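You operate a simulated robot arm through the tools that you are given. There is no shell and no other tool. Be economical: measure what you need, move in short steps, check, and stop when the job is done.

You are at the controls of a simulated robot arm. One attempt, no reset.

TASK
Close the cream cabinet down and prove it dead.
Fine: red lever off, yellow slide across, blue lever open till the square lamp is dark, then shut; try the green button last; hands out of the vent's jet, pinch nothing.

The check looks at the end state, three seconds after you hand in, the way a careful person would. Anything else that was tipped, shoved, dropped, spilled or broken makes it a failure.

THE ROBOT
A 6-joint arm with a two-finger parallel gripper, fixed in place. Base frame: the origin is at the foot of the arm, x ahead of it, y to its left, z up. Lengths are in m, angles in rad, forces in N, time in s.
With the tool pointing down near the work surface it reaches from about 0.24 to 0.64 m from the base axis. Its first joint turns from -1.152 to 1.152 rad. Payload 2.7 kg.
The tool frame sits at the grasp point between the pads (the TCP): z along the fingers, y along the line on which they close. The tips reach 0.023 m beyond it. Largest opening 0.094 m; finger width 0.038, thickness 0.01; the body of the gripper, 0.054 by 0.096 m, starts 0.039 m behind the TCP.
Orientation is told as [roll, pitch, yaw] about the base's x, y, z axes, in that order, counted from this pose: with the fingers straight down and closing along the base's y, the tool's x points along the base's -x, its y along +y and its z along -z.

THE INTERFACE
- The arm moves only by the tool step_arm. Its argument "targets" is a list of rows, each an object (a shift or turn left out is 0, a gripper value left out holds the last) with "xyz": the shift along the tool's x, y, z in cm, a list of three; "rot": the turn, a rotation vector about the tool's x, y, z in rad, a list of three. In form: [{"xyz": [dx, dy, dz], "rot": [ax, ay, az]}, ...]. A call has 1 to 20 rows; each row is the pose to reach, as a shift and turn from the pose commanded when the call began, along the tool's axes at that moment. "hand" is the gripper command, from -1 (fully open) to 1 (shut), values between in proportion, set as the call begins (left out, the last holds). Each row takes 0.2 s and may step no farther than 0.05 m and 0.15 rad from the row before; otherwise, or with a gripper value out of range, the whole call is refused. Where a pose cannot be reached the arm comes as near as it can. A force on the tool above 40 N (or 10 N above the force at the start of the call, whichever is more), or a blocked arm, ends the call early, and 0.2 s more pass. Each finger travels about 0.045 m/s and halts on what it meets, pressing with about 38 N; the grip force reading is that of the motor and also rises with nothing between the fingers. The clock runs only during rows and for 0.2 s after the last one: add rows that repeat a pose to give the fingers time. It gives the time, the measured TCP pose, the force on the tool (base axes), the opening and the grip force at its end, in the units of the frame above (readings bear some noise).
- Cameras (640 x 400 px; columns grow to the right, rows downward): "scene" is fixed at [0.0706, -0.4229, 1.4017]; the picture's right is [0.82, -0.58, 0.00], its down [-0.28, -0.39, -0.88] and it looks along [0.51, 0.72, -0.48] (base axes); focal length 254 px, centre (320, 200). "wrist" rides on the gripper at [-0.039, 0, -0.044] in the tool frame; the picture's right is [0.00, -1.00, 0.00], its down [0.97, 0.00, -0.24] and it looks along [0.24, 0.00, 0.97] (tool axes); focal length 218 px, centre (320, 200). There is no depth. A picture from a camera that has moved, and an enlarged one, comes with that camera's place and axes in the base frame and with its lens. The place of the scene camera against the robot may be out by one fixed shift of up to 0.018 m in any direction.
- capture(camera): a new picture of that camera. The clock stands still meanwhile.
- inspect(camera, box): a new picture of the part [left, top, right, bottom] of that camera's present view, enlarged. The clock stands still meanwhile.
- hand_in(): hands the job in; it is judged then, once.

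Work in short steps. Places have to be worked out from the pictures, the camera data and where the tool is seen: move nearer, look again, correct. Check each grasp and each placing, and mend what went wrong. You have 120 turns and 68 pictures in all, those below and enlarged ones among them. Open the gripper and draw the arm clear of the work before you hand the job in, unless the task says otherwise; then end with one line.

The tools are called after ">>>" as name(argument=value, ...) on one line, values as JSON. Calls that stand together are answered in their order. step_arm: Moves the arm, as the interface text tells. Its arguments: {"type":"object","properties":{"targets":{"type":"array"},"hand":{"type":"number"}},"required":["targets"]} The other tools are called the same way: capture (camera) takes a picture; inspect (camera, box) takes an enlarged picture of a part of a camera's view; hand_in () hands the job in.

At the start:

```text
t: 0.0
ee_pos: [0.2904, 0.0418, 1.2609]
tool_rot: [-0.001, -0.001, 0.001]
force: [-0.3, 0.4, 0.1]
width: 0.0939
grip_force: 0.1
```

scene: 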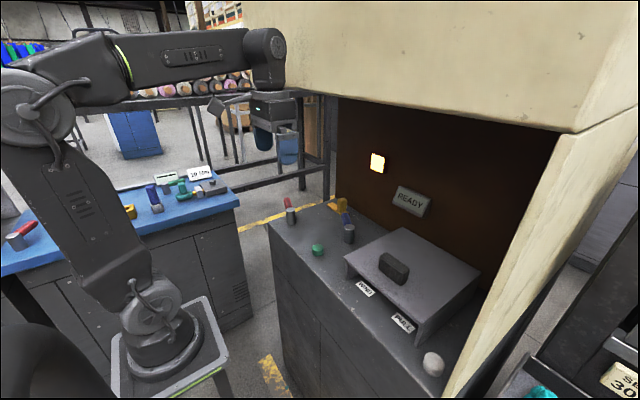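
wrist: 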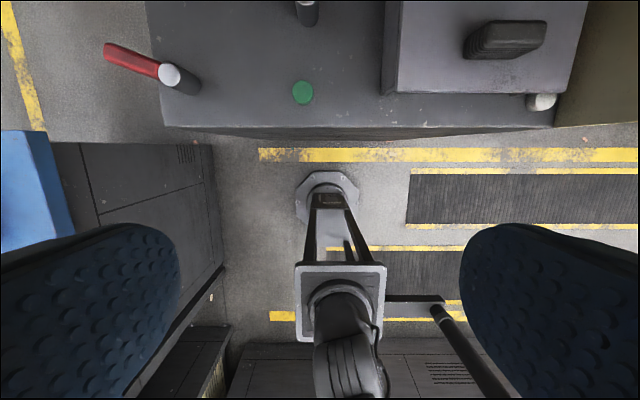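

I'll look closer at the cabinet, then at the side bench, before moving.

>>> inspect(camera="scene", box=[250, 130, 490, 390])

>>> inspect(camera="scene", box=[0, 150, 240, 280])

>>> inspect(camera="wrist", box=[90, 0, 640, 140])

```text
1.54 times, centred on (370, 260) of scene
camera zoom: at [0.0706, -0.4229, 1.4017], right [0.82, -0.58, 0.0], down [-0.28, -0.39, -0.88], along [0.51, 0.72, -0.48], focal length 390 px, centre (243, 108)
```

zoom: 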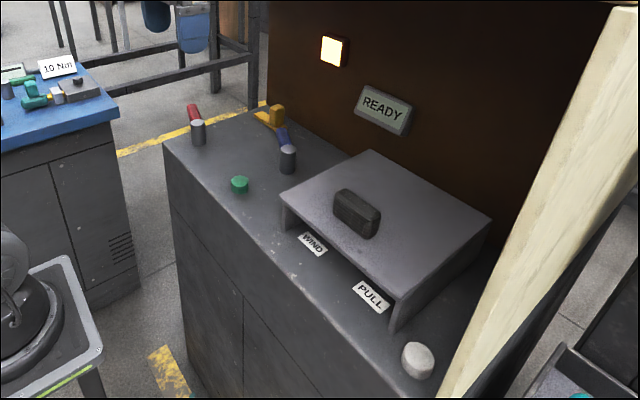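

```text
2.67 times, centred on (120, 215) of scene
camera zoom: at [0.0706, -0.4229, 1.4017], right [0.82, -0.58, 0.0], down [-0.28, -0.39, -0.88], along [0.51, 0.72, -0.48], focal length 676 px, centre (853, 160)
```

zoom: 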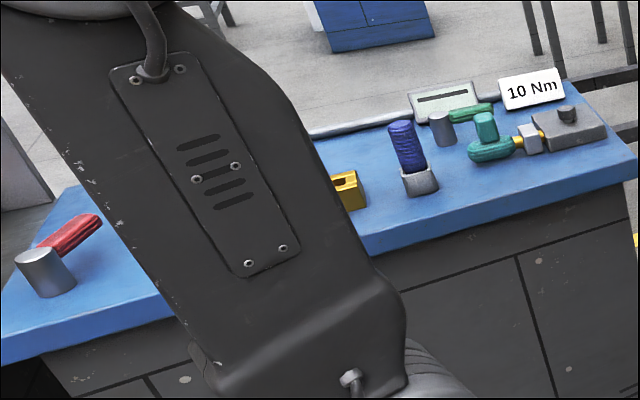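

```text
1.16 times, centred on (365, 70) of wrist
camera zoom: at [0.3293, 0.0425, 1.3054], right [0.0, -1.0, 0.0], down [-0.97, 0.0, 0.24], along [-0.24, 0.0, -0.97], focal length 254 px, centre (268, 351)
```

zoom: 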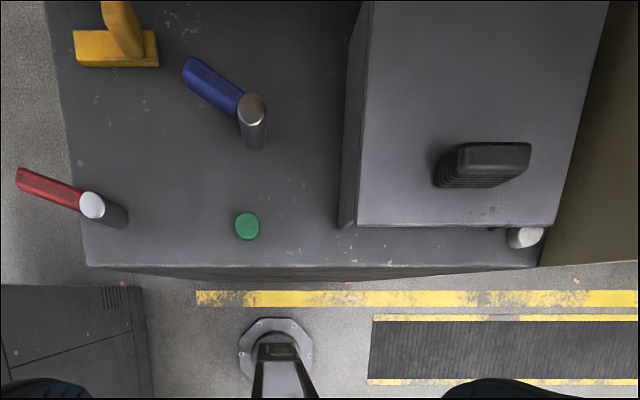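

The cabinet has red, blue and yellow controls, a green button, a hood and a cream overhang at about z 1.34, x>0.39. The vent and the labels are not clear yet, so I'll tilt the wrist forward to see into the cabinet, staying outside it.

>>> step_arm(targets=[{"rot": [0, -0.14, 0]}, {"rot": [0, -0.28, 0]}, {"rot": [0, -0.42, 0]}, {"rot": [0, -0.56, 0]}, {"rot": [0, -0.7, 0]}, {"rot": [0, -0.7, 0]}])

>>> capture(camera="wrist")

```text
t: 1.4
ee_pos: [0.2906, 0.042, 1.2616]
tool_rot: [0.0, -0.702, -0.001]
force: [-0.4, -0.1, 0.1]
width: 0.094
grip_force: 0.1
```

```text
62 pictures are left
camera wrist: at [0.2913, 0.0425, 1.3208], right [0.0, -1.0, 0.0], down [-0.9, 0.0, -0.44], along [0.44, 0.0, -0.9], focal length 218 px, centre (320, 200)
```

wrist: 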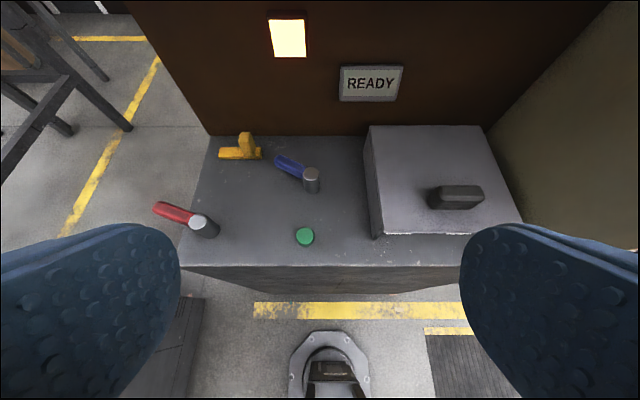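

>>> inspect(camera="wrist", box=[140, 110, 350, 270])

>>> inspect(camera="scene", box=[265, 180, 375, 270])

```text
2.50 times, centred on (245, 190) of wrist
camera zoom: at [0.2913, 0.0425, 1.3208], right [0.0, -1.0, 0.0], down [-0.9, 0.0, -0.44], along [0.44, 0.0, -0.9], focal length 546 px, centre (508, 225)
```

zoom: 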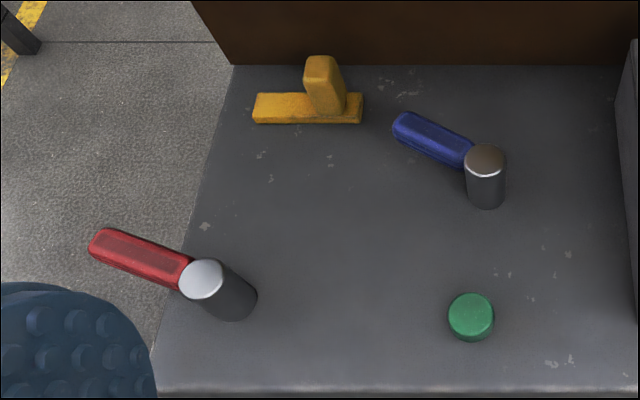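

```text
4.44 times, centred on (320, 225) of scene
camera zoom: at [0.0706, -0.4229, 1.4017], right [0.82, -0.58, 0.0], down [-0.28, -0.39, -0.88], along [0.51, 0.72, -0.48], focal length 1126 px, centre (320, 89)
```

zoom: 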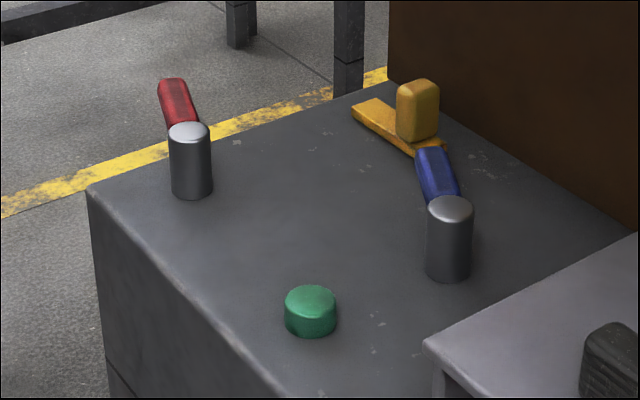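

The levers sit on vertical posts with no visible legends. I still need to find the vent, so I'll inspect the hood area and the labels.

>>> inspect(camera="scene", box=[335, 220, 485, 390])

>>> inspect(camera="scene", box=[330, 100, 560, 240])

```text
2.35 times, centred on (410, 305) of scene
camera zoom: at [0.0706, -0.4229, 1.4017], right [0.82, -0.58, 0.0], down [-0.28, -0.39, -0.88], along [0.51, 0.72, -0.48], focal length 596 px, centre (108, -47)
```

zoom: 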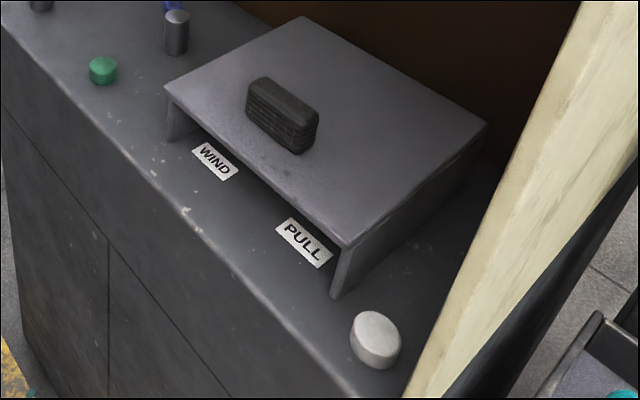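

```text
2.78 times, centred on (445, 170) of scene
camera zoom: at [0.0706, -0.4229, 1.4017], right [0.82, -0.58, 0.0], down [-0.28, -0.39, -0.88], along [0.51, 0.72, -0.48], focal length 705 px, centre (-28, 284)
```

zoom: 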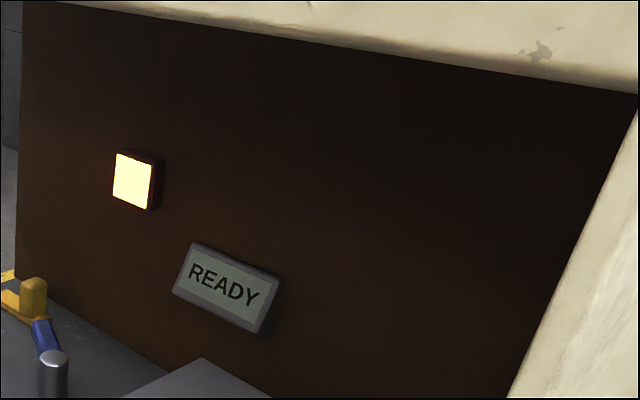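

The hood covers something labelled WIND and PULL. I'll drop the wrist in front of the cabinet, still outside it, and look in horizontally to find the vent.

>>> step_arm(targets=[{"xyz": [2.5, -2, 2.2], "rot": [0, -0.07, 0]}, {"xyz": [5, -4, 4.4], "rot": [0, -0.14, 0]}, {"xyz": [7.5, -6, 6.6], "rot": [0, -0.21, 0]}, {"xyz": [10, -8, 8.8], "rot": [0, -0.28, 0]}, {"xyz": [12.5, -10, 11], "rot": [0, -0.35, 0]}, {"xyz": [15.2, -12, 13.3], "rot": [0, -0.42, 0]}, {"xyz": [15.2, -12, 13.3], "rot": [0, -0.42, 0]}])

>>> capture(camera="wrist")

```text
t: 3.0
ee_pos: [0.2828, -0.0998, 1.0783]
tool_rot: [0.009, -1.121, -0.011]
force: [0.7, -0.6, -0.5]
width: 0.0938
grip_force: 0.0
out of reach, approached as far as the arm can: row 4, 5, 6, 7
```

```text
57 pictures are left
camera wrist: at [0.2593, -0.0989, 1.1333], right [0.0, -1.0, 0.0], down [-0.64, 0.0, -0.77], along [0.77, 0.0, -0.64], focal length 218 px, centre (320, 200)
```

wrist: 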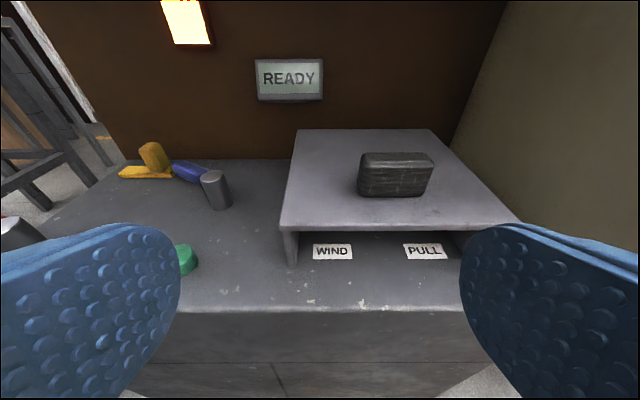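

Nothing vent-like is obvious yet, so I'll enlarge the hood's underside and the blue post area from here.

>>> inspect(camera="wrist", box=[270, 120, 530, 310])

>>> inspect(camera="wrist", box=[90, 130, 290, 280])

```text
2.11 times, centred on (400, 215) of wrist
camera zoom: at [0.2593, -0.0989, 1.1333], right [0.0, -1.0, 0.0], down [-0.64, 0.0, -0.77], along [0.77, 0.0, -0.64], focal length 460 px, centre (152, 168)
```

zoom: 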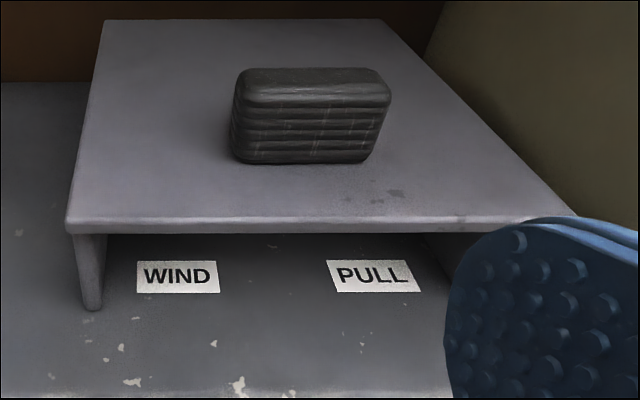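

```text
2.67 times, centred on (190, 205) of wrist
camera zoom: at [0.2593, -0.0989, 1.1333], right [0.0, -1.0, 0.0], down [-0.64, 0.0, -0.77], along [0.77, 0.0, -0.64], focal length 582 px, centre (667, 187)
```

zoom: 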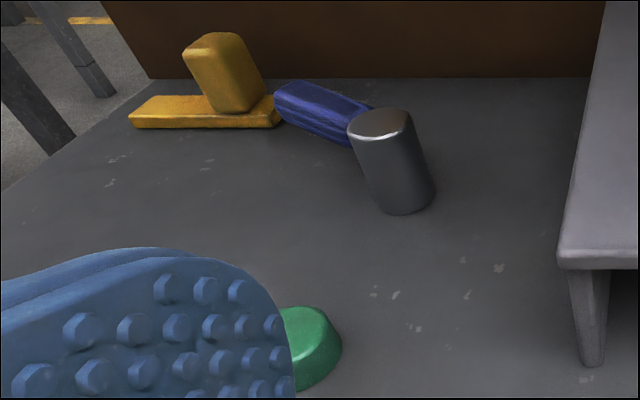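

There is no open nozzle; the ribbed black block on the hood, around (0.455,-0.185), is the likely vent, so I'll keep away from it. The red post is near (0.43,0.26) with its lever pointing left and slightly away. I'll go above it for an exact view.

>>> step_arm(targets=[{"xyz": [-1.5, 3.75, -0.3], "rot": [0, 0.1, 0]}, {"xyz": [-3, 7.5, -0.6], "rot": [0, 0.2, 0]}, {"xyz": [-4.5, 11.25, -0.9], "rot": [0, 0.3, 0]}, {"xyz": [-6, 15, -1.2], "rot": [0, 0.4, 0]}, {"xyz": [-7.5, 18.75, -1.5], "rot": [0, 0.5, 0]}, {"xyz": [-9, 22.5, -1.8], "rot": [0, 0.6, 0]}, {"xyz": [-10.5, 26.25, -2.1], "rot": [0, 0.7, 0]}, {"xyz": [-12, 30, -2.4], "rot": [0, 0.8, 0]}, {"xyz": [-12, 30, -2.4], "rot": [0, 0.8, 0]}])

>>> capture(camera="wrist")

```text
t: 5.0
ee_pos: [0.3139, 0.2051, 1.1967]
tool_rot: [0.001, -0.319, 0.0]
force: [0.1, -1.5, 0.8]
width: 0.0939
grip_force: 0.1
out of reach, approached as far as the arm can: row 2, 3
```

```text
54 pictures are left
camera wrist: at [0.3372, 0.2056, 1.2515], right [0.0, -1.0, 0.0], down [-1.0, 0.0, -0.08], along [0.08, 0.0, -1.0], focal length 218 px, centre (320, 200)
```

wrist: 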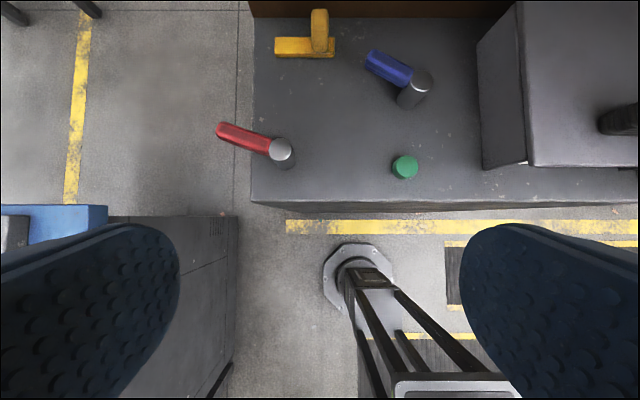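

Red pivot is at (0.430,0.260), top z about 0.955, with the tip at (0.462,0.353). I'll close the fingers and come down on the lever's near side, upright and above it first.

>>> step_arm(hand=1, targets=[{"xyz": [-0.65, 2.4, 2.6], "rot": [0, 0.055, 0]}, {"xyz": [-1.3, 4.8, 5.2], "rot": [0, 0.11, 0]}, {"xyz": [-1.95, 7.2, 7.8], "rot": [0, 0.165, 0]}, {"xyz": [-2.6, 9.6, 10.4], "rot": [0, 0.22, 0]}, {"xyz": [-3.25, 12, 13], "rot": [0, 0.27, 0]}, {"xyz": [-3.87, 14.5, 15.7], "rot": [0, 0.319, 0]}, {"xyz": [-3.87, 14.5, 15.7], "rot": [0, 0.319, 0]}])

>>> capture(camera="wrist")

```text
t: 6.6
ee_pos: [0.402, 0.346, 1.0612]
tool_rot: [0.001, 0.0, 0.0]
force: [0.6, -0.4, 0.1]
width: 0.0
grip_force: 38.1
```

```text
53 pictures are left
camera wrist: at [0.4403, 0.3476, 1.1052], right [0.0, -1.0, 0.0], down [-0.97, 0.0, 0.24], along [-0.24, 0.0, -0.97], focal length 218 px, centre (320, 200)
```

wrist: 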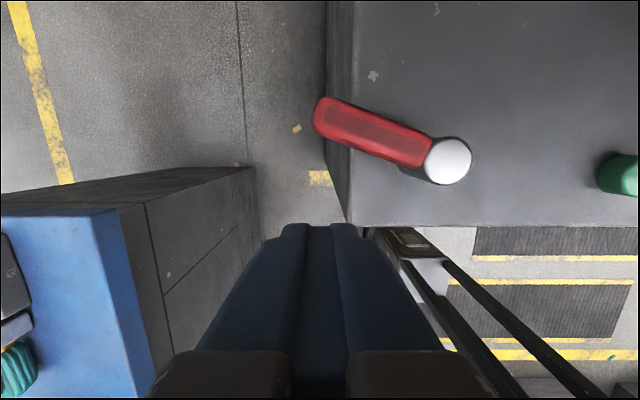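

The fingertips are clear of the lever's near side, so I'll descend to lever height, z 0.948.

>>> step_arm(targets=[{"xyz": [0, -0.4, 4]}, {"xyz": [0, -0.8, 8]}, {"xyz": [0, -1.2, 11.3]}])

>>> step_arm(targets=[{"xyz": [-1, -1.2, 0]}, {"xyz": [-2, -1.2, 0]}, {"xyz": [-3, -1.2, 0]}, {"xyz": [-4, -1.2, 0]}])

>>> capture(camera="scene")

```text
t: 7.4
ee_pos: [0.402, 0.3373, 0.9507]
tool_rot: [-0.001, -0.001, -0.001]
force: [0.8, -0.7, -0.6]
width: 0.0001
grip_force: 38.0
```

```text
t: 8.4
ee_pos: [0.4397, 0.3244, 0.9505]
tool_rot: [0.002, -0.001, 0.001]
force: [-3.8, 0.0, -0.1]
width: 0.0001
grip_force: 38.2
```

```text
52 pictures are left
```

scene: 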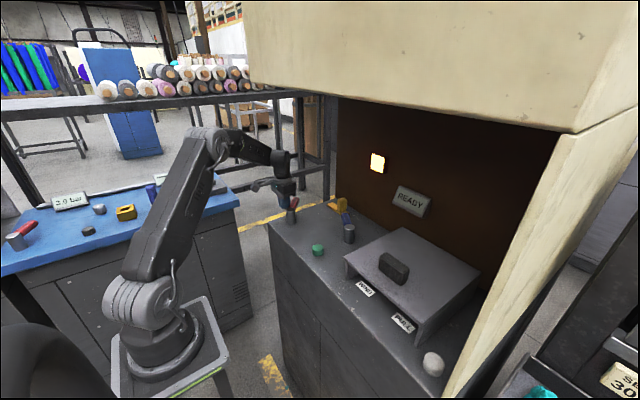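

Force is only 3.8 N and the lever is swinging away from me, with no stop met. I'll follow its arc on in small steps.

>>> step_arm(targets=[{"xyz": [-1.3, -0.2, 0]}, {"xyz": [-2.2, -0.7, 0]}, {"xyz": [-3.0, -1.3, 0]}, {"xyz": [-3.0, -1.3, 0]}])

>>> capture(camera="wrist")

>>> inspect(camera="scene", box=[250, 130, 440, 270])

```text
t: 9.4
ee_pos: [0.4711, 0.311, 0.9496]
tool_rot: [-0.001, -0.003, -0.001]
force: [-3.2, 1.4, 2.4]
width: 0.0
grip_force: 38.2
```

```text
51 pictures are left
camera wrist: at [0.5109, 0.3109, 0.9943], right [0.0, -1.0, 0.0], down [-0.97, 0.0, 0.24], along [-0.24, 0.0, -0.97], focal length 218 px, centre (320, 200)
```

wrist: 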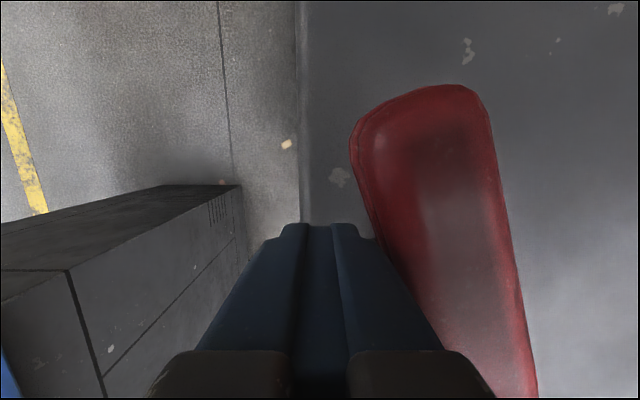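

```text
2.86 times, centred on (345, 200) of scene
camera zoom: at [0.0705, -0.4228, 1.4017], right [0.82, -0.58, 0.0], down [-0.28, -0.39, -0.88], along [0.51, 0.72, -0.48], focal length 724 px, centre (249, 200)
```

zoom: 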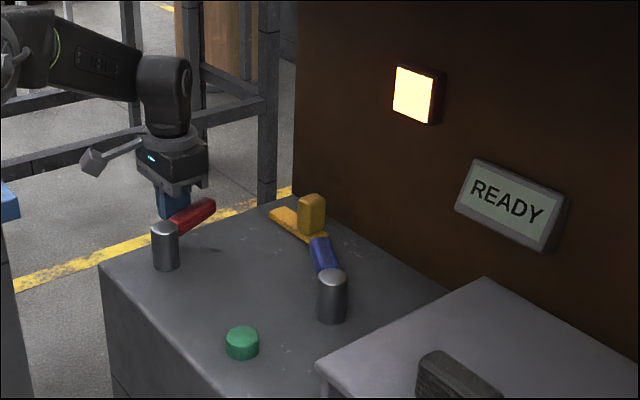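

The lever is now about 25° off pointing straight away. READY is still lit, so I'll continue along the arc.

>>> step_arm(targets=[{"xyz": [-0.6, -0.7, 0]}, {"xyz": [-1.1, -1.3, 0]}, {"xyz": [-1.5, -2.2, 0]}, {"xyz": [-1.9, -3.0, 0]}, {"xyz": [-2.1, -3.8, 0]}, {"xyz": [-2.2, -4.6, 0]}, {"xyz": [-2.2, -4.6, 0]}])

>>> inspect(camera="scene", box=[250, 130, 440, 270])

```text
t: 10.6
ee_pos: [0.4878, 0.2856, 0.9498]
tool_rot: [0.014, -0.002, 0.006]
force: [1.5, 10.3, -2.3]
width: 0.0
grip_force: 37.8
stopped in row 5: the force on the tool passed its limit (the readings are from after the stop); the commanded pose is now the measured one
```

```text
2.86 times, centred on (345, 200) of scene
camera zoom: at [0.0707, -0.4226, 1.4017], right [0.82, -0.58, 0.0], down [-0.28, -0.39, -0.88], along [0.51, 0.72, -0.48], focal length 724 px, centre (249, 200)
```

zoom: 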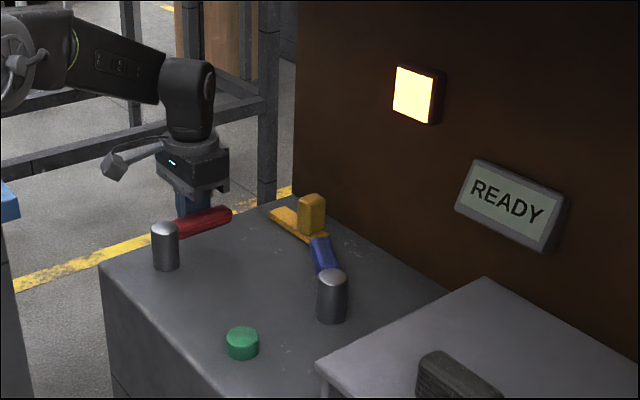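

The lever has met a hard stop pointing straight away, about 70° from where it started. I'll back off sideways, rise and look from above to see whether it stays there.

>>> step_arm(targets=[{"xyz": [0.5, 2.5, 0]}, {"xyz": [0.5, 2.5, -4]}, {"xyz": [1.5, 2.5, -8.5]}, {"xyz": [5, 0, -12]}, {"xyz": [8, -3, -14]}, {"xyz": [8, -3, -14]}])

>>> capture(camera="wrist")

```text
refused: row 4 steps farther than a row can; nothing moved
```

```text
48 pictures are left
camera wrist: at [0.5263, 0.2859, 0.9946], right [0.0, -1.0, -0.01], down [-0.97, -0.01, 0.24], along [-0.24, 0.01, -0.97], focal length 218 px, centre (320, 200)
```

wrist: 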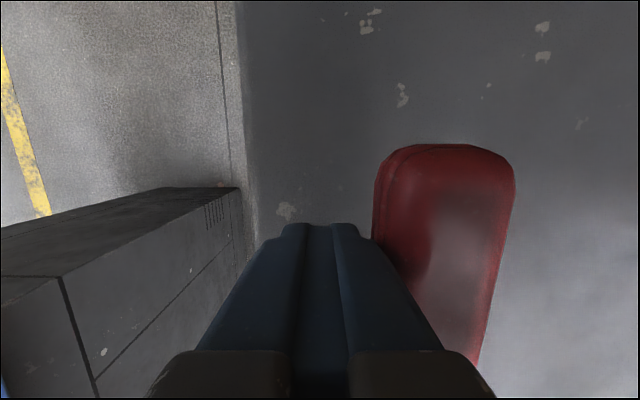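

One row was too long, so I'm repeating the retreat with shorter steps.

>>> step_arm(targets=[{"xyz": [0.3, 2.5, 0]}, {"xyz": [0.5, 2.5, -4]}, {"xyz": [1.5, 2.5, -8]}, {"xyz": [4, 0, -11]}, {"xyz": [6.5, -2.5, -14]}, {"xyz": [8, -4, -17]}, {"xyz": [8, -4, -17]}])

>>> capture(camera="wrist")

```text
t: 12.2
ee_pos: [0.4056, 0.2422, 1.118]
tool_rot: [0.012, 0.0, 0.001]
force: [0.2, 0.7, 0.2]
width: 0.0
grip_force: 37.9
```

```text
47 pictures are left
camera wrist: at [0.4451, 0.2408, 1.1624], right [0.0, -1.0, -0.01], down [-0.97, -0.01, 0.24], along [-0.24, 0.01, -0.97], focal length 218 px, centre (320, 200)
```

wrist: 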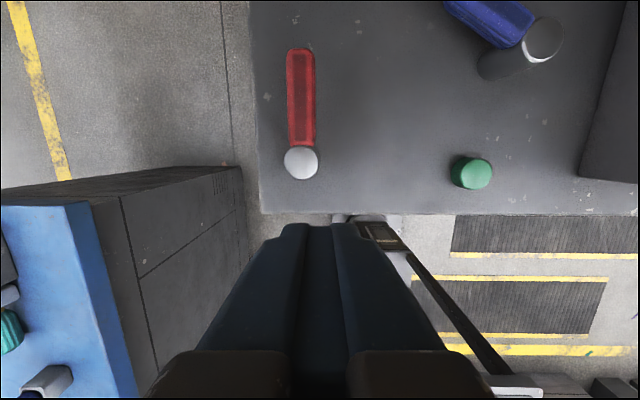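

The red lever rests firmly at its end stop, aligned with the cabinet. Next is the yellow slide: knob at about (0.64,0.205), rail y 0.18–0.287, so it has room to go left. I'll approach low under the overhang, tilted forward, to its right side.

>>> step_arm(targets=[{"xyz": [-1, -1, 4]}, {"xyz": [-3, -2, 7.5], "rot": [0, -0.06, 0]}, {"xyz": [-6.5, -3.5, 9.5], "rot": [0, -0.14, 0]}, {"xyz": [-10.5, -5, 10.5], "rot": [0, -0.25, 0]}, {"xyz": [-14.5, -6.5, 11.2], "rot": [0, -0.37, 0]}, {"xyz": [-18, -8, 11.6], "rot": [0, -0.5, 0]}, {"xyz": [-19.5, -8.2, 12], "rot": [0, -0.5, 0]}, {"xyz": [-19.5, -8.2, 12], "rot": [0, -0.5, 0]}])

>>> capture(camera="wrist")

>>> capture(camera="scene")

```text
t: 14.0
ee_pos: [0.605, 0.1613, 0.9968]
tool_rot: [0.013, -0.502, -0.006]
force: [-0.4, -0.8, 0.6]
width: 0.0
grip_force: 38.8
```

```text
46 pictures are left
camera wrist: at [0.6185, 0.1608, 1.0555], right [0.0, -1.0, -0.01], down [-0.97, 0.0, -0.26], along [0.26, 0.01, -0.97], focal length 218 px, centre (320, 200)
```

wrist: 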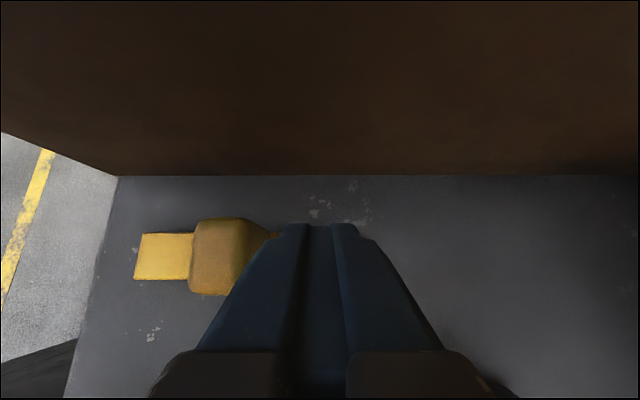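

```text
45 pictures are left
```

scene: 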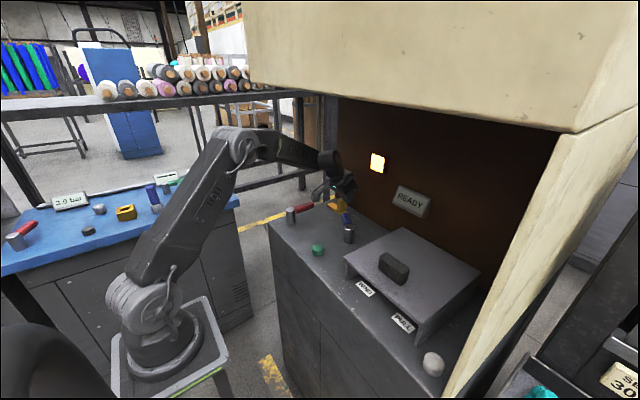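

The knob top is near x 0.61–0.64, y 0.195–0.22, and its right side is clear. I'll lower beside it to z 0.942, then push left gently.

>>> step_arm(targets=[{"xyz": [1, 0.2, 2.6]}, {"xyz": [2.0, 0.3, 5.1]}, {"xyz": [2.0, 0.3, 5.1]}])

>>> step_arm(targets=[{"xyz": [0, 1, 0]}, {"xyz": [0, 2, 0]}, {"xyz": [0, 3, 0]}, {"xyz": [0, 4, 0]}])

>>> capture(camera="wrist")

```text
t: 14.8
ee_pos: [0.6112, 0.166, 0.9443]
tool_rot: [0.014, -0.5, -0.003]
force: [-0.1, 0.2, -0.5]
width: 0.0
grip_force: 38.1
```

```text
t: 15.8
ee_pos: [0.6096, 0.2063, 0.946]
tool_rot: [0.014, -0.499, -0.005]
force: [1.1, -4.1, -0.8]
width: 0.0001
grip_force: 38.3
```

```text
44 pictures are left
camera wrist: at [0.623, 0.2056, 1.0035], right [0.0, -1.0, -0.01], down [-0.97, 0.0, -0.25], along [0.25, 0.01, -0.97], focal length 218 px, centre (320, 200)
```

wrist: 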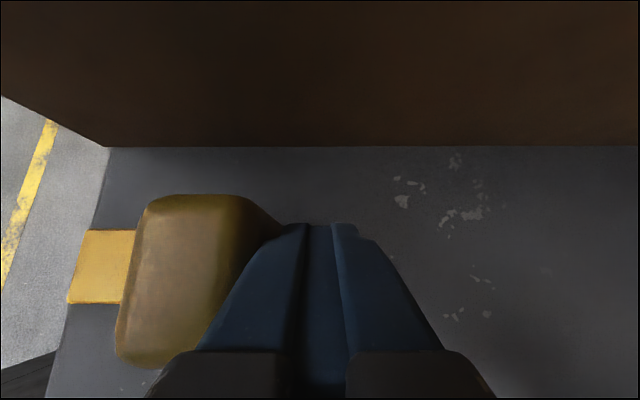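

It slides at about 4 N, and the whole T-piece moves. I'll keep pushing to its end stop in small steps.

>>> step_arm(targets=[{"xyz": [0, 0.7, 0]}, {"xyz": [0, 1.4, 0]}, {"xyz": [0, 2.1, 0]}, {"xyz": [0, 2.8, 0]}, {"xyz": [0, 3.5, 0]}, {"xyz": [0, 4.2, 0]}])

>>> capture(camera="wrist")

```text
t: 16.6
ee_pos: [0.6098, 0.2152, 0.9445]
tool_rot: [-0.001, -0.494, -0.01]
force: [-1.2, -9.4, 1.5]
width: 0.0001
grip_force: 38.2
stopped in row 4: the force on the tool passed its limit (the readings are from after the stop); the commanded pose is now the measured one
```

```text
43 pictures are left
camera wrist: at [0.624, 0.2152, 1.003], right [-0.01, -1.0, 0.0], down [-0.97, 0.01, -0.25], along [0.25, 0.0, -0.97], focal length 218 px, centre (320, 200)
```

wrist: 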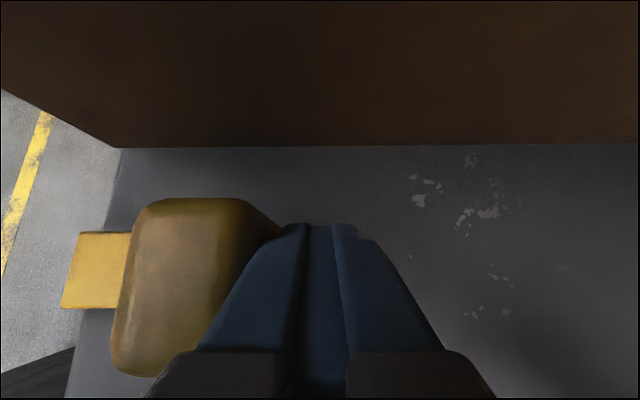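

The yellow slide has reached its stop on the left. I'll ease off to the right, rise, and look at the blue lever and the indicator.

>>> step_arm(targets=[{"xyz": [0, -1.2, 0]}, {"xyz": [0, -1.5, -3.5]}, {"xyz": [0, -1.5, -7]}, {"xyz": [2, -0.5, -10.5]}, {"xyz": [4, 0.5, -14]}, {"xyz": [6, 1, -17], "rot": [0, 0.1, 0]}, {"xyz": [6, 1, -17], "rot": [0, 0.2, 0]}])

>>> capture(camera="wrist")

>>> inspect(camera="scene", box=[250, 130, 460, 310])

```text
t: 18.2
ee_pos: [0.4755, 0.2273, 1.0682]
tool_rot: [0.002, -0.292, -0.009]
force: [-1.1, -0.1, -0.3]
width: 0.0001
grip_force: 37.7
```

```text
42 pictures are left
camera wrist: at [0.5, 0.2282, 1.1221], right [-0.01, -1.0, 0.0], down [-1.0, 0.01, -0.05], along [0.05, 0.0, -1.0], focal length 218 px, centre (320, 200)
```

wrist: 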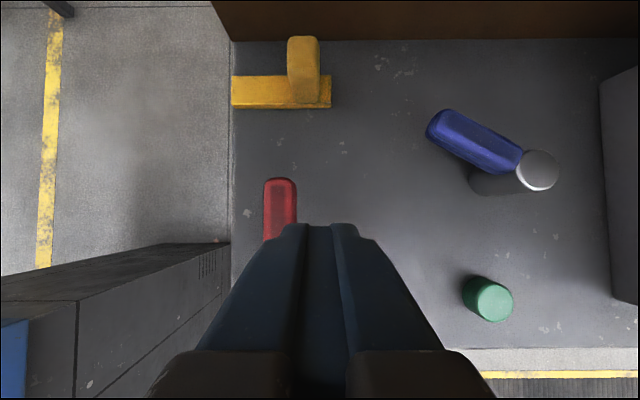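

```text
2.22 times, centred on (355, 220) of scene
camera zoom: at [0.0706, -0.4229, 1.4017], right [0.82, -0.58, 0.0], down [-0.28, -0.39, -0.88], along [0.51, 0.72, -0.48], focal length 563 px, centre (242, 156)
```

zoom: 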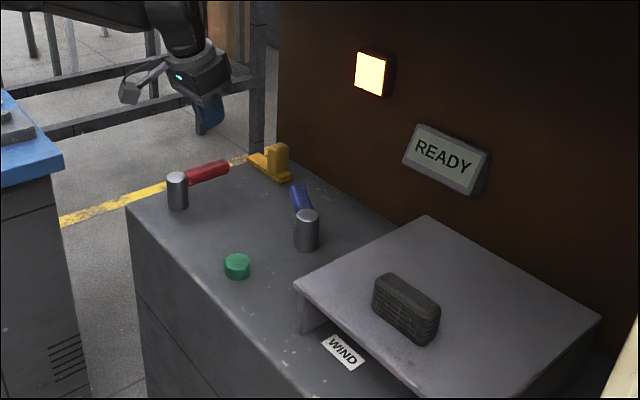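

Yellow is across at its left end and red is off. The blue pivot is at (0.532,0.057) with its tip at (0.572,0.132). I'll go upright to its near-left side, which is away from the hood and vent, and test the turn gently.

>>> step_arm(targets=[{"xyz": [-0.7, -3.5, 1.6], "rot": [0, 0.1, 0]}, {"xyz": [-1.4, -7, 3.2], "rot": [0, 0.2, 0]}, {"xyz": [-2.2, -10.3, 4.8], "rot": [0, 0.292, 0]}, {"xyz": [-2.2, -10.3, 4.8], "rot": [0, 0.292, 0]}])

>>> step_arm(targets=[{"xyz": [0, 0, 2.6]}, {"xyz": [0, 0, 5.2]}, {"xyz": [0, 0, 7.8]}, {"xyz": [0, 0, 7.8]}])

>>> capture(camera="wrist")

```text
t: 19.2
ee_pos: [0.5111, 0.1261, 1.0288]
tool_rot: [0.003, 0.0, -0.006]
force: [0.0, 0.4, 0.6]
width: 0.0
grip_force: 37.9
```

```text
t: 20.2
ee_pos: [0.5109, 0.1235, 0.947]
tool_rot: [0.001, -0.002, -0.01]
force: [0.3, 0.0, 0.0]
width: 0.0
grip_force: 37.9
```

```text
40 pictures are left
camera wrist: at [0.5502, 0.124, 0.9921], right [-0.01, -1.0, 0.0], down [-0.97, 0.01, 0.24], along [-0.24, 0.0, -0.97], focal length 218 px, centre (320, 200)
```

wrist: 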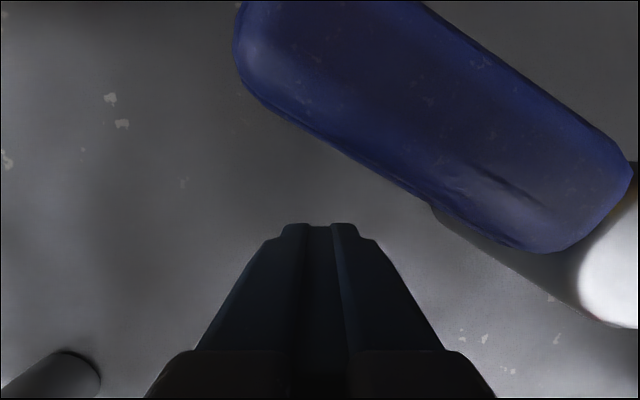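

I'm positioned beside the blue lever and will now push it away in small steps.

>>> step_arm(targets=[{"xyz": [-1, 0, 0]}, {"xyz": [-2, 0, 0]}, {"xyz": [-3, 0, 0]}, {"xyz": [-3.8, 0, 0]}, {"xyz": [-4.4, -0.2, 0]}])

>>> inspect(camera="scene", box=[250, 130, 460, 310])

```text
t: 21.4
ee_pos: [0.5536, 0.124, 0.949]
tool_rot: [0.0, 0.001, -0.007]
force: [-3.5, 1.4, -0.3]
width: 0.0002
grip_force: 37.5
```

```text
2.22 times, centred on (355, 220) of scene
camera zoom: at [0.0705, -0.4228, 1.4017], right [0.82, -0.58, 0.0], down [-0.28, -0.39, -0.88], along [0.51, 0.72, -0.48], focal length 563 px, centre (242, 156)
```

zoom: 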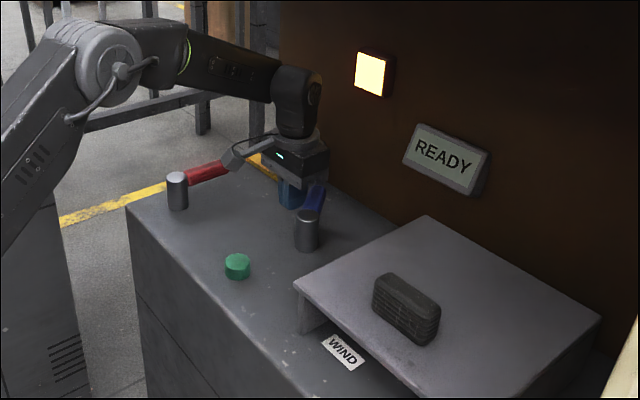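

Blue swings the same way at 3.5 N, so I'll keep following its arc.

>>> step_arm(targets=[{"xyz": [-0.8, -0.4, 0]}, {"xyz": [-1.6, -1.2, 0]}, {"xyz": [-2.3, -2.0, 0]}, {"xyz": [-2.9, -2.8, 0]}, {"xyz": [-2.9, -2.8, 0]}])

>>> inspect(camera="scene", box=[250, 130, 460, 310])

```text
t: 22.6
ee_pos: [0.5836, 0.0913, 0.95]
tool_rot: [0.002, -0.002, -0.008]
force: [-0.3, 2.1, 1.5]
width: 0.0001
grip_force: 38.2
```

```text
2.22 times, centred on (355, 220) of scene
camera zoom: at [0.0706, -0.4228, 1.4017], right [0.82, -0.58, 0.0], down [-0.28, -0.39, -0.88], along [0.51, 0.72, -0.48], focal length 563 px, centre (242, 156)
```

zoom: 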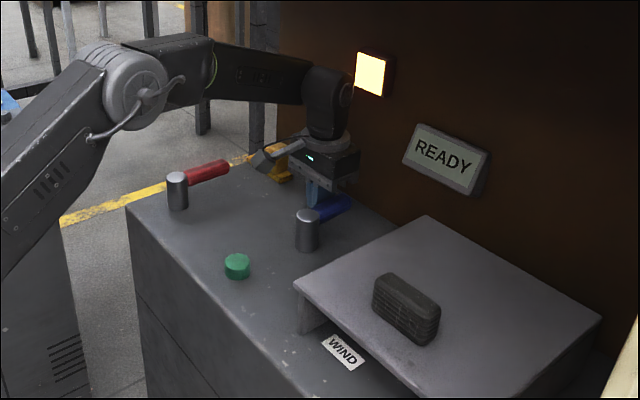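

There's no change in the lamp yet, so I'll continue to the stop.

>>> step_arm(targets=[{"xyz": [-0.4, -0.6, 0]}, {"xyz": [-0.8, -1.2, 0]}, {"xyz": [-1.0, -1.8, 0]}, {"xyz": [-1.1, -2.4, 0]}, {"xyz": [-1.1, -3.0, 0]}])

>>> inspect(camera="scene", box=[250, 130, 460, 310])

```text
t: 23.4
ee_pos: [0.5888, 0.0859, 0.9493]
tool_rot: [0.013, 0.009, -0.005]
force: [-3.6, 6.8, 0.4]
width: 0.0001
grip_force: 37.8
stopped in row 3: the force on the tool passed its limit (the readings are from after the stop); the commanded pose is now the measured one
```

```text
2.22 times, centred on (355, 220) of scene
camera zoom: at [0.0705, -0.4227, 1.4017], right [0.82, -0.58, 0.0], down [-0.28, -0.39, -0.88], along [0.51, 0.72, -0.48], focal length 563 px, centre (242, 156)
```

zoom: 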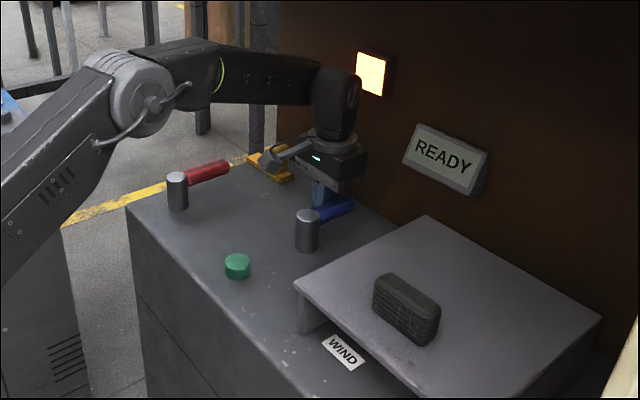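

Blue is at its stop and the lamp is still lit, so it probably needs time to bleed down. I'll back away to the left and wait clear of the cabinet.

>>> step_arm(targets=[{"xyz": [0.2, 2.2, 0]}, {"xyz": [0.5, 3, -3.5]}, {"xyz": [2.5, 5, -7]}, {"xyz": [5.5, 7.5, -9.5]}, {"xyz": [9, 10, -11]}, {"xyz": [12.5, 12, -12]}, {"xyz": [16, 14, -13]}, {"xyz": [16, 14, -13]}, {"xyz": [16, 14, -13]}, {"xyz": [16, 14, -13]}])

>>> inspect(camera="scene", box=[250, 130, 460, 310])

```text
t: 25.6
ee_pos: [0.4295, 0.2211, 1.082]
tool_rot: [0.013, 0.007, -0.007]
force: [-0.2, 0.0, 0.0]
width: 0.0
grip_force: 38.0
```

```text
2.22 times, centred on (355, 220) of scene
camera zoom: at [0.0706, -0.4228, 1.4017], right [0.82, -0.58, 0.0], down [-0.28, -0.39, -0.88], along [0.51, 0.72, -0.48], focal length 563 px, centre (242, 156)
```

zoom: 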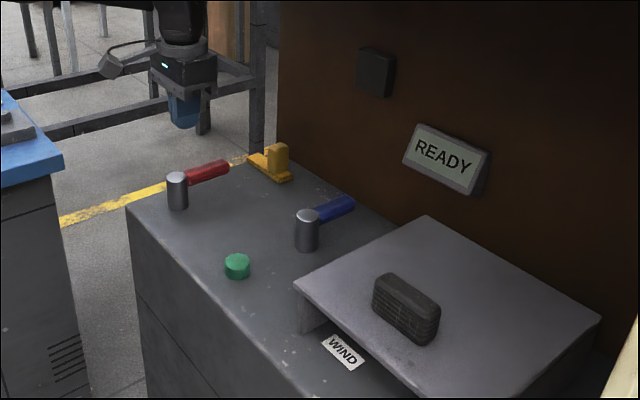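

The square lamp is dark, so now I shut blue. I'll come down on the lever's right side at about (0.587,0.012) and push it back to its start angle.

>>> step_arm(targets=[{"xyz": [-2.6, -3.5, 0.8]}, {"xyz": [-5.2, -7, 1.7]}, {"xyz": [-7.9, -10.5, 2.6]}, {"xyz": [-10.5, -14, 3.5]}, {"xyz": [-13.2, -17.5, 4.4]}, {"xyz": [-15.8, -20.9, 5.2]}, {"xyz": [-15.8, -20.9, 5.2]}])

>>> capture(camera="wrist")

>>> inspect(camera="scene", box=[250, 130, 460, 310])

```text
t: 27.2
ee_pos: [0.5871, 0.0152, 1.0277]
tool_rot: [0.014, 0.007, -0.005]
force: [0.1, 0.5, -0.7]
width: 0.0001
grip_force: 38.4
```

```text
35 pictures are left
camera wrist: at [0.6261, 0.0155, 1.0724], right [-0.01, -1.0, -0.01], down [-0.97, 0.0, 0.25], along [-0.25, 0.01, -0.97], focal length 218 px, centre (320, 200)
```

wrist: 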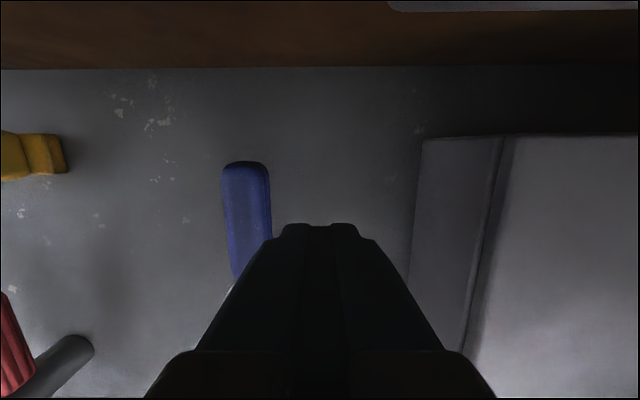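

```text
2.22 times, centred on (355, 220) of scene
camera zoom: at [0.0706, -0.4229, 1.4017], right [0.82, -0.58, 0.0], down [-0.28, -0.39, -0.88], along [0.51, 0.72, -0.48], focal length 563 px, centre (242, 156)
```

zoom: 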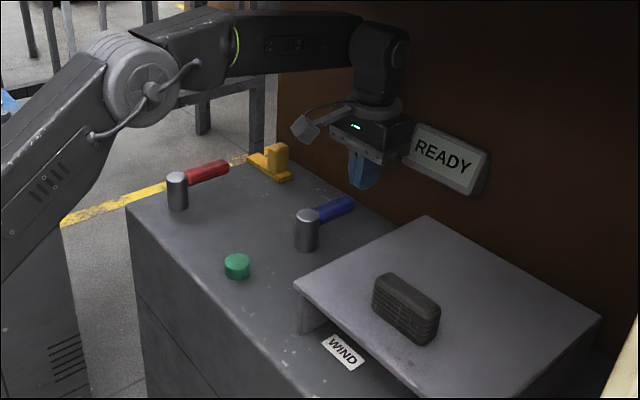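

Lever is clear to the left of the fingers and the hood is clear to the right. I'll descend and then push +y along the arc.

>>> step_arm(targets=[{"xyz": [0, 0, 2.6]}, {"xyz": [0, 0, 5.2]}, {"xyz": [0, 0, 7.8]}, {"xyz": [0, 0, 7.8]}])

>>> step_arm(targets=[{"xyz": [-0.4, 1, 0]}, {"xyz": [-0.7, 2, 0]}, {"xyz": [-0.9, 3, 0]}, {"xyz": [-0.9, 4, 0]}, {"xyz": [-0.9, 5, 0]}, {"xyz": [-0.7, 5.8, 0]}, {"xyz": [-0.5, 6.6, 0]}])

>>> inspect(camera="scene", box=[250, 130, 460, 310])

```text
t: 28.2
ee_pos: [0.5857, 0.018, 0.9505]
tool_rot: [0.012, 0.005, -0.005]
force: [-0.3, -0.4, 0.4]
width: 0.0
grip_force: 37.6
```

```text
t: 29.8
ee_pos: [0.5923, 0.0809, 0.9475]
tool_rot: [0.013, 0.009, -0.007]
force: [0.9, -4.0, -0.6]
width: 0.0003
grip_force: 37.9
```

```text
2.22 times, centred on (355, 220) of scene
camera zoom: at [0.0706, -0.423, 1.4016], right [0.82, -0.58, 0.0], down [-0.28, -0.39, -0.88], along [0.51, 0.72, -0.48], focal length 563 px, centre (242, 156)
```

zoom: 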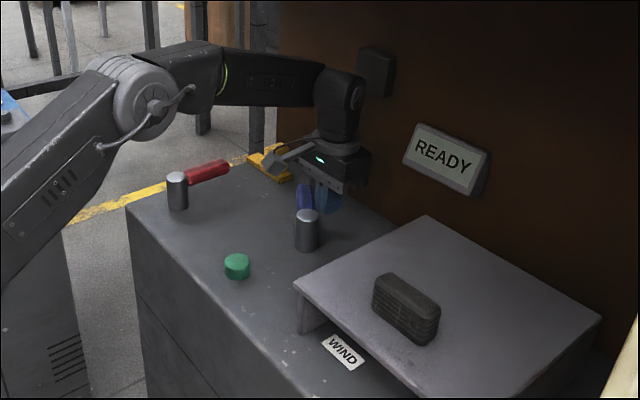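

Blue is about 45° round and moving freely. I'll push on to its closed stop.

>>> step_arm(targets=[{"xyz": [0.3, 0.7, 0]}, {"xyz": [0.7, 1.5, 0]}, {"xyz": [1.2, 2.1, 0]}, {"xyz": [1.7, 2.7, 0]}, {"xyz": [2.3, 3.2, 0]}, {"xyz": [2.9, 3.6, 0]}])

>>> inspect(camera="scene", box=[250, 130, 460, 310])

```text
t: 30.5
ee_pos: [0.5883, 0.0891, 0.9502]
tool_rot: [0.0, -0.007, -0.012]
force: [13.0, -5.3, -5.0]
width: 0.0001
grip_force: 38.1
stopped in row 3: the force on the tool passed its limit (the readings are from after the stop); the commanded pose is now the measured one
```

```text
2.22 times, centred on (355, 220) of scene
camera zoom: at [0.0711, -0.423, 1.4016], right [0.82, -0.58, 0.0], down [-0.28, -0.39, -0.88], along [0.51, 0.72, -0.48], focal length 563 px, centre (242, 156)
```

zoom: 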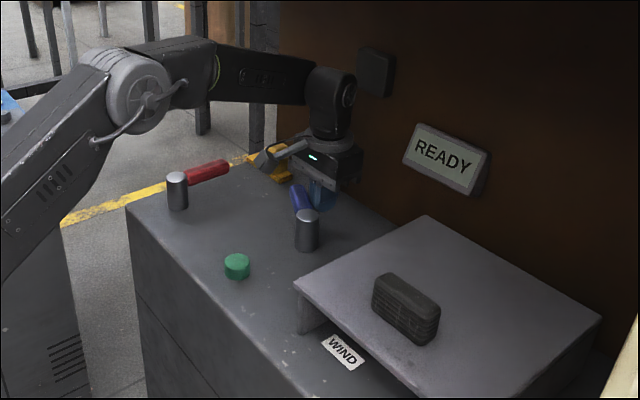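

Blue is back at its closed stop. I'll ease off, rise, and move to above the green button with the lamp in view.

>>> step_arm(targets=[{"xyz": [-0.5, -2, 0]}, {"xyz": [-0.5, -2.5, -4]}, {"xyz": [1, -2.5, -7.5]}, {"xyz": [5, -2.5, -8.5]}, {"xyz": [9.5, -2.5, -9]}, {"xyz": [14, -2.5, -9]}, {"xyz": [18, -2.5, -9]}, {"xyz": [21, -2, -9]}, {"xyz": [21, -2, -9]}])

>>> capture(camera="wrist")

>>> capture(camera="scene")

```text
t: 32.5
ee_pos: [0.3774, 0.0747, 1.0371]
tool_rot: [0.005, -0.003, -0.01]
force: [-0.3, 0.3, -0.3]
width: 0.0001
grip_force: 37.6
```

```text
31 pictures are left
camera wrist: at [0.4166, 0.0753, 1.0824], right [-0.01, -1.0, 0.0], down [-0.97, 0.01, 0.24], along [-0.24, 0.01, -0.97], focal length 218 px, centre (320, 200)
```

wrist: 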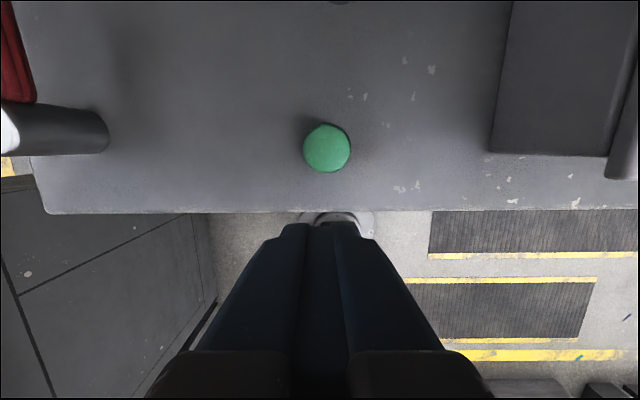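

```text
30 pictures are left
```

scene: 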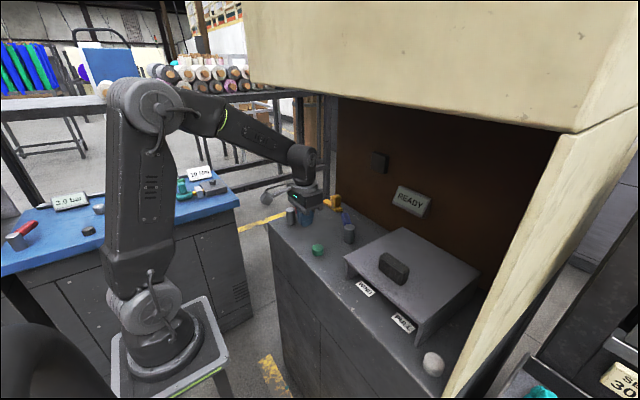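

The lamp is still dark with blue shut, and the green button is at (0.415,0.071). I'll inspect the levers once before trying it.

>>> inspect(camera="scene", box=[265, 140, 445, 270])

>>> step_arm(targets=[{"xyz": [-3.75, -0.3, 4]}, {"xyz": [-3.75, -0.3, 8]}, {"xyz": [-3.75, -0.3, 10]}, {"xyz": [-3.75, -0.3, 10]}])

>>> capture(camera="wrist")

```text
3.08 times, centred on (355, 205) of scene
camera zoom: at [0.0706, -0.4229, 1.4017], right [0.82, -0.58, 0.0], down [-0.28, -0.39, -0.88], along [0.51, 0.72, -0.48], focal length 780 px, centre (212, 185)
```

zoom: 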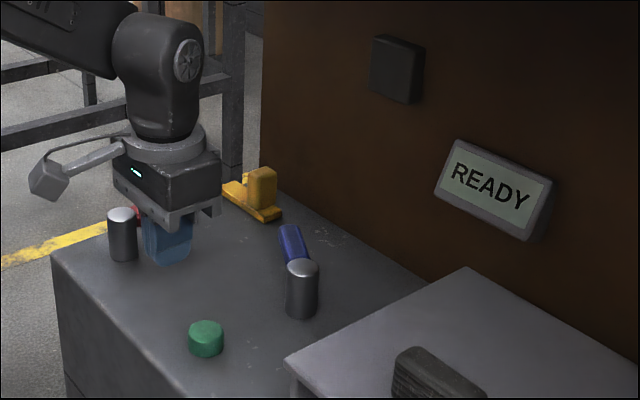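

```text
refused: row 1 steps farther than a row can; nothing moved
```

```text
28 pictures are left
camera wrist: at [0.4166, 0.0753, 1.0824], right [-0.01, -1.0, 0.0], down [-0.97, 0.01, 0.24], along [-0.24, 0.01, -0.97], focal length 218 px, centre (320, 200)
```

wrist: 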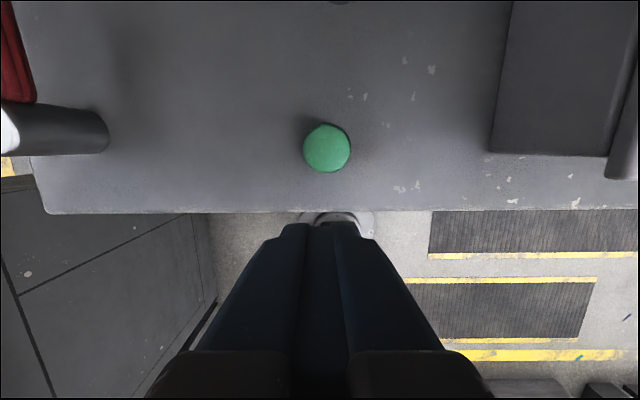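

The state looks right: red off, yellow across, blue closed, lamp dark. I'm repeating the move over the button with shorter steps.

>>> step_arm(targets=[{"xyz": [-2, -0.2, 2]}, {"xyz": [-3.8, -0.35, 5.5]}, {"xyz": [-3.8, -0.35, 9]}, {"xyz": [-3.8, -0.35, 10]}, {"xyz": [-3.8, -0.35, 10]}])

>>> step_arm(targets=[{"xyz": [0, 0, 0.5]}, {"xyz": [0, 0, 1.0]}, {"xyz": [0, 0, 1.5]}, {"xyz": [0, 0, 2.0]}, {"xyz": [0, 0, 2.5]}, {"xyz": [0, 0, 2.8]}])

>>> inspect(camera="scene", box=[265, 140, 445, 270])

```text
t: 33.7
ee_pos: [0.4146, 0.0715, 0.9385]
tool_rot: [0.002, -0.005, -0.01]
force: [0.4, -0.1, 2.6]
width: 0.0002
grip_force: 38.4
```

```text
t: 34.4
ee_pos: [0.4174, 0.0713, 0.9351]
tool_rot: [0.006, -0.014, -0.01]
force: [-19.3, 1.7, 101.7]
width: 0.0
grip_force: 37.6
stopped in row 3: the force on the tool passed its limit (the readings are from after the stop); the commanded pose is now the measured one
```

```text
3.08 times, centred on (355, 205) of scene
camera zoom: at [0.0698, -0.423, 1.4017], right [0.82, -0.58, 0.0], down [-0.28, -0.39, -0.88], along [0.51, 0.72, -0.48], focal length 780 px, centre (212, 185)
```

zoom: 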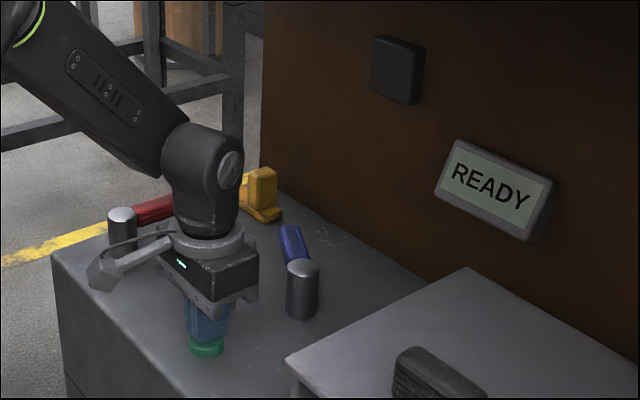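

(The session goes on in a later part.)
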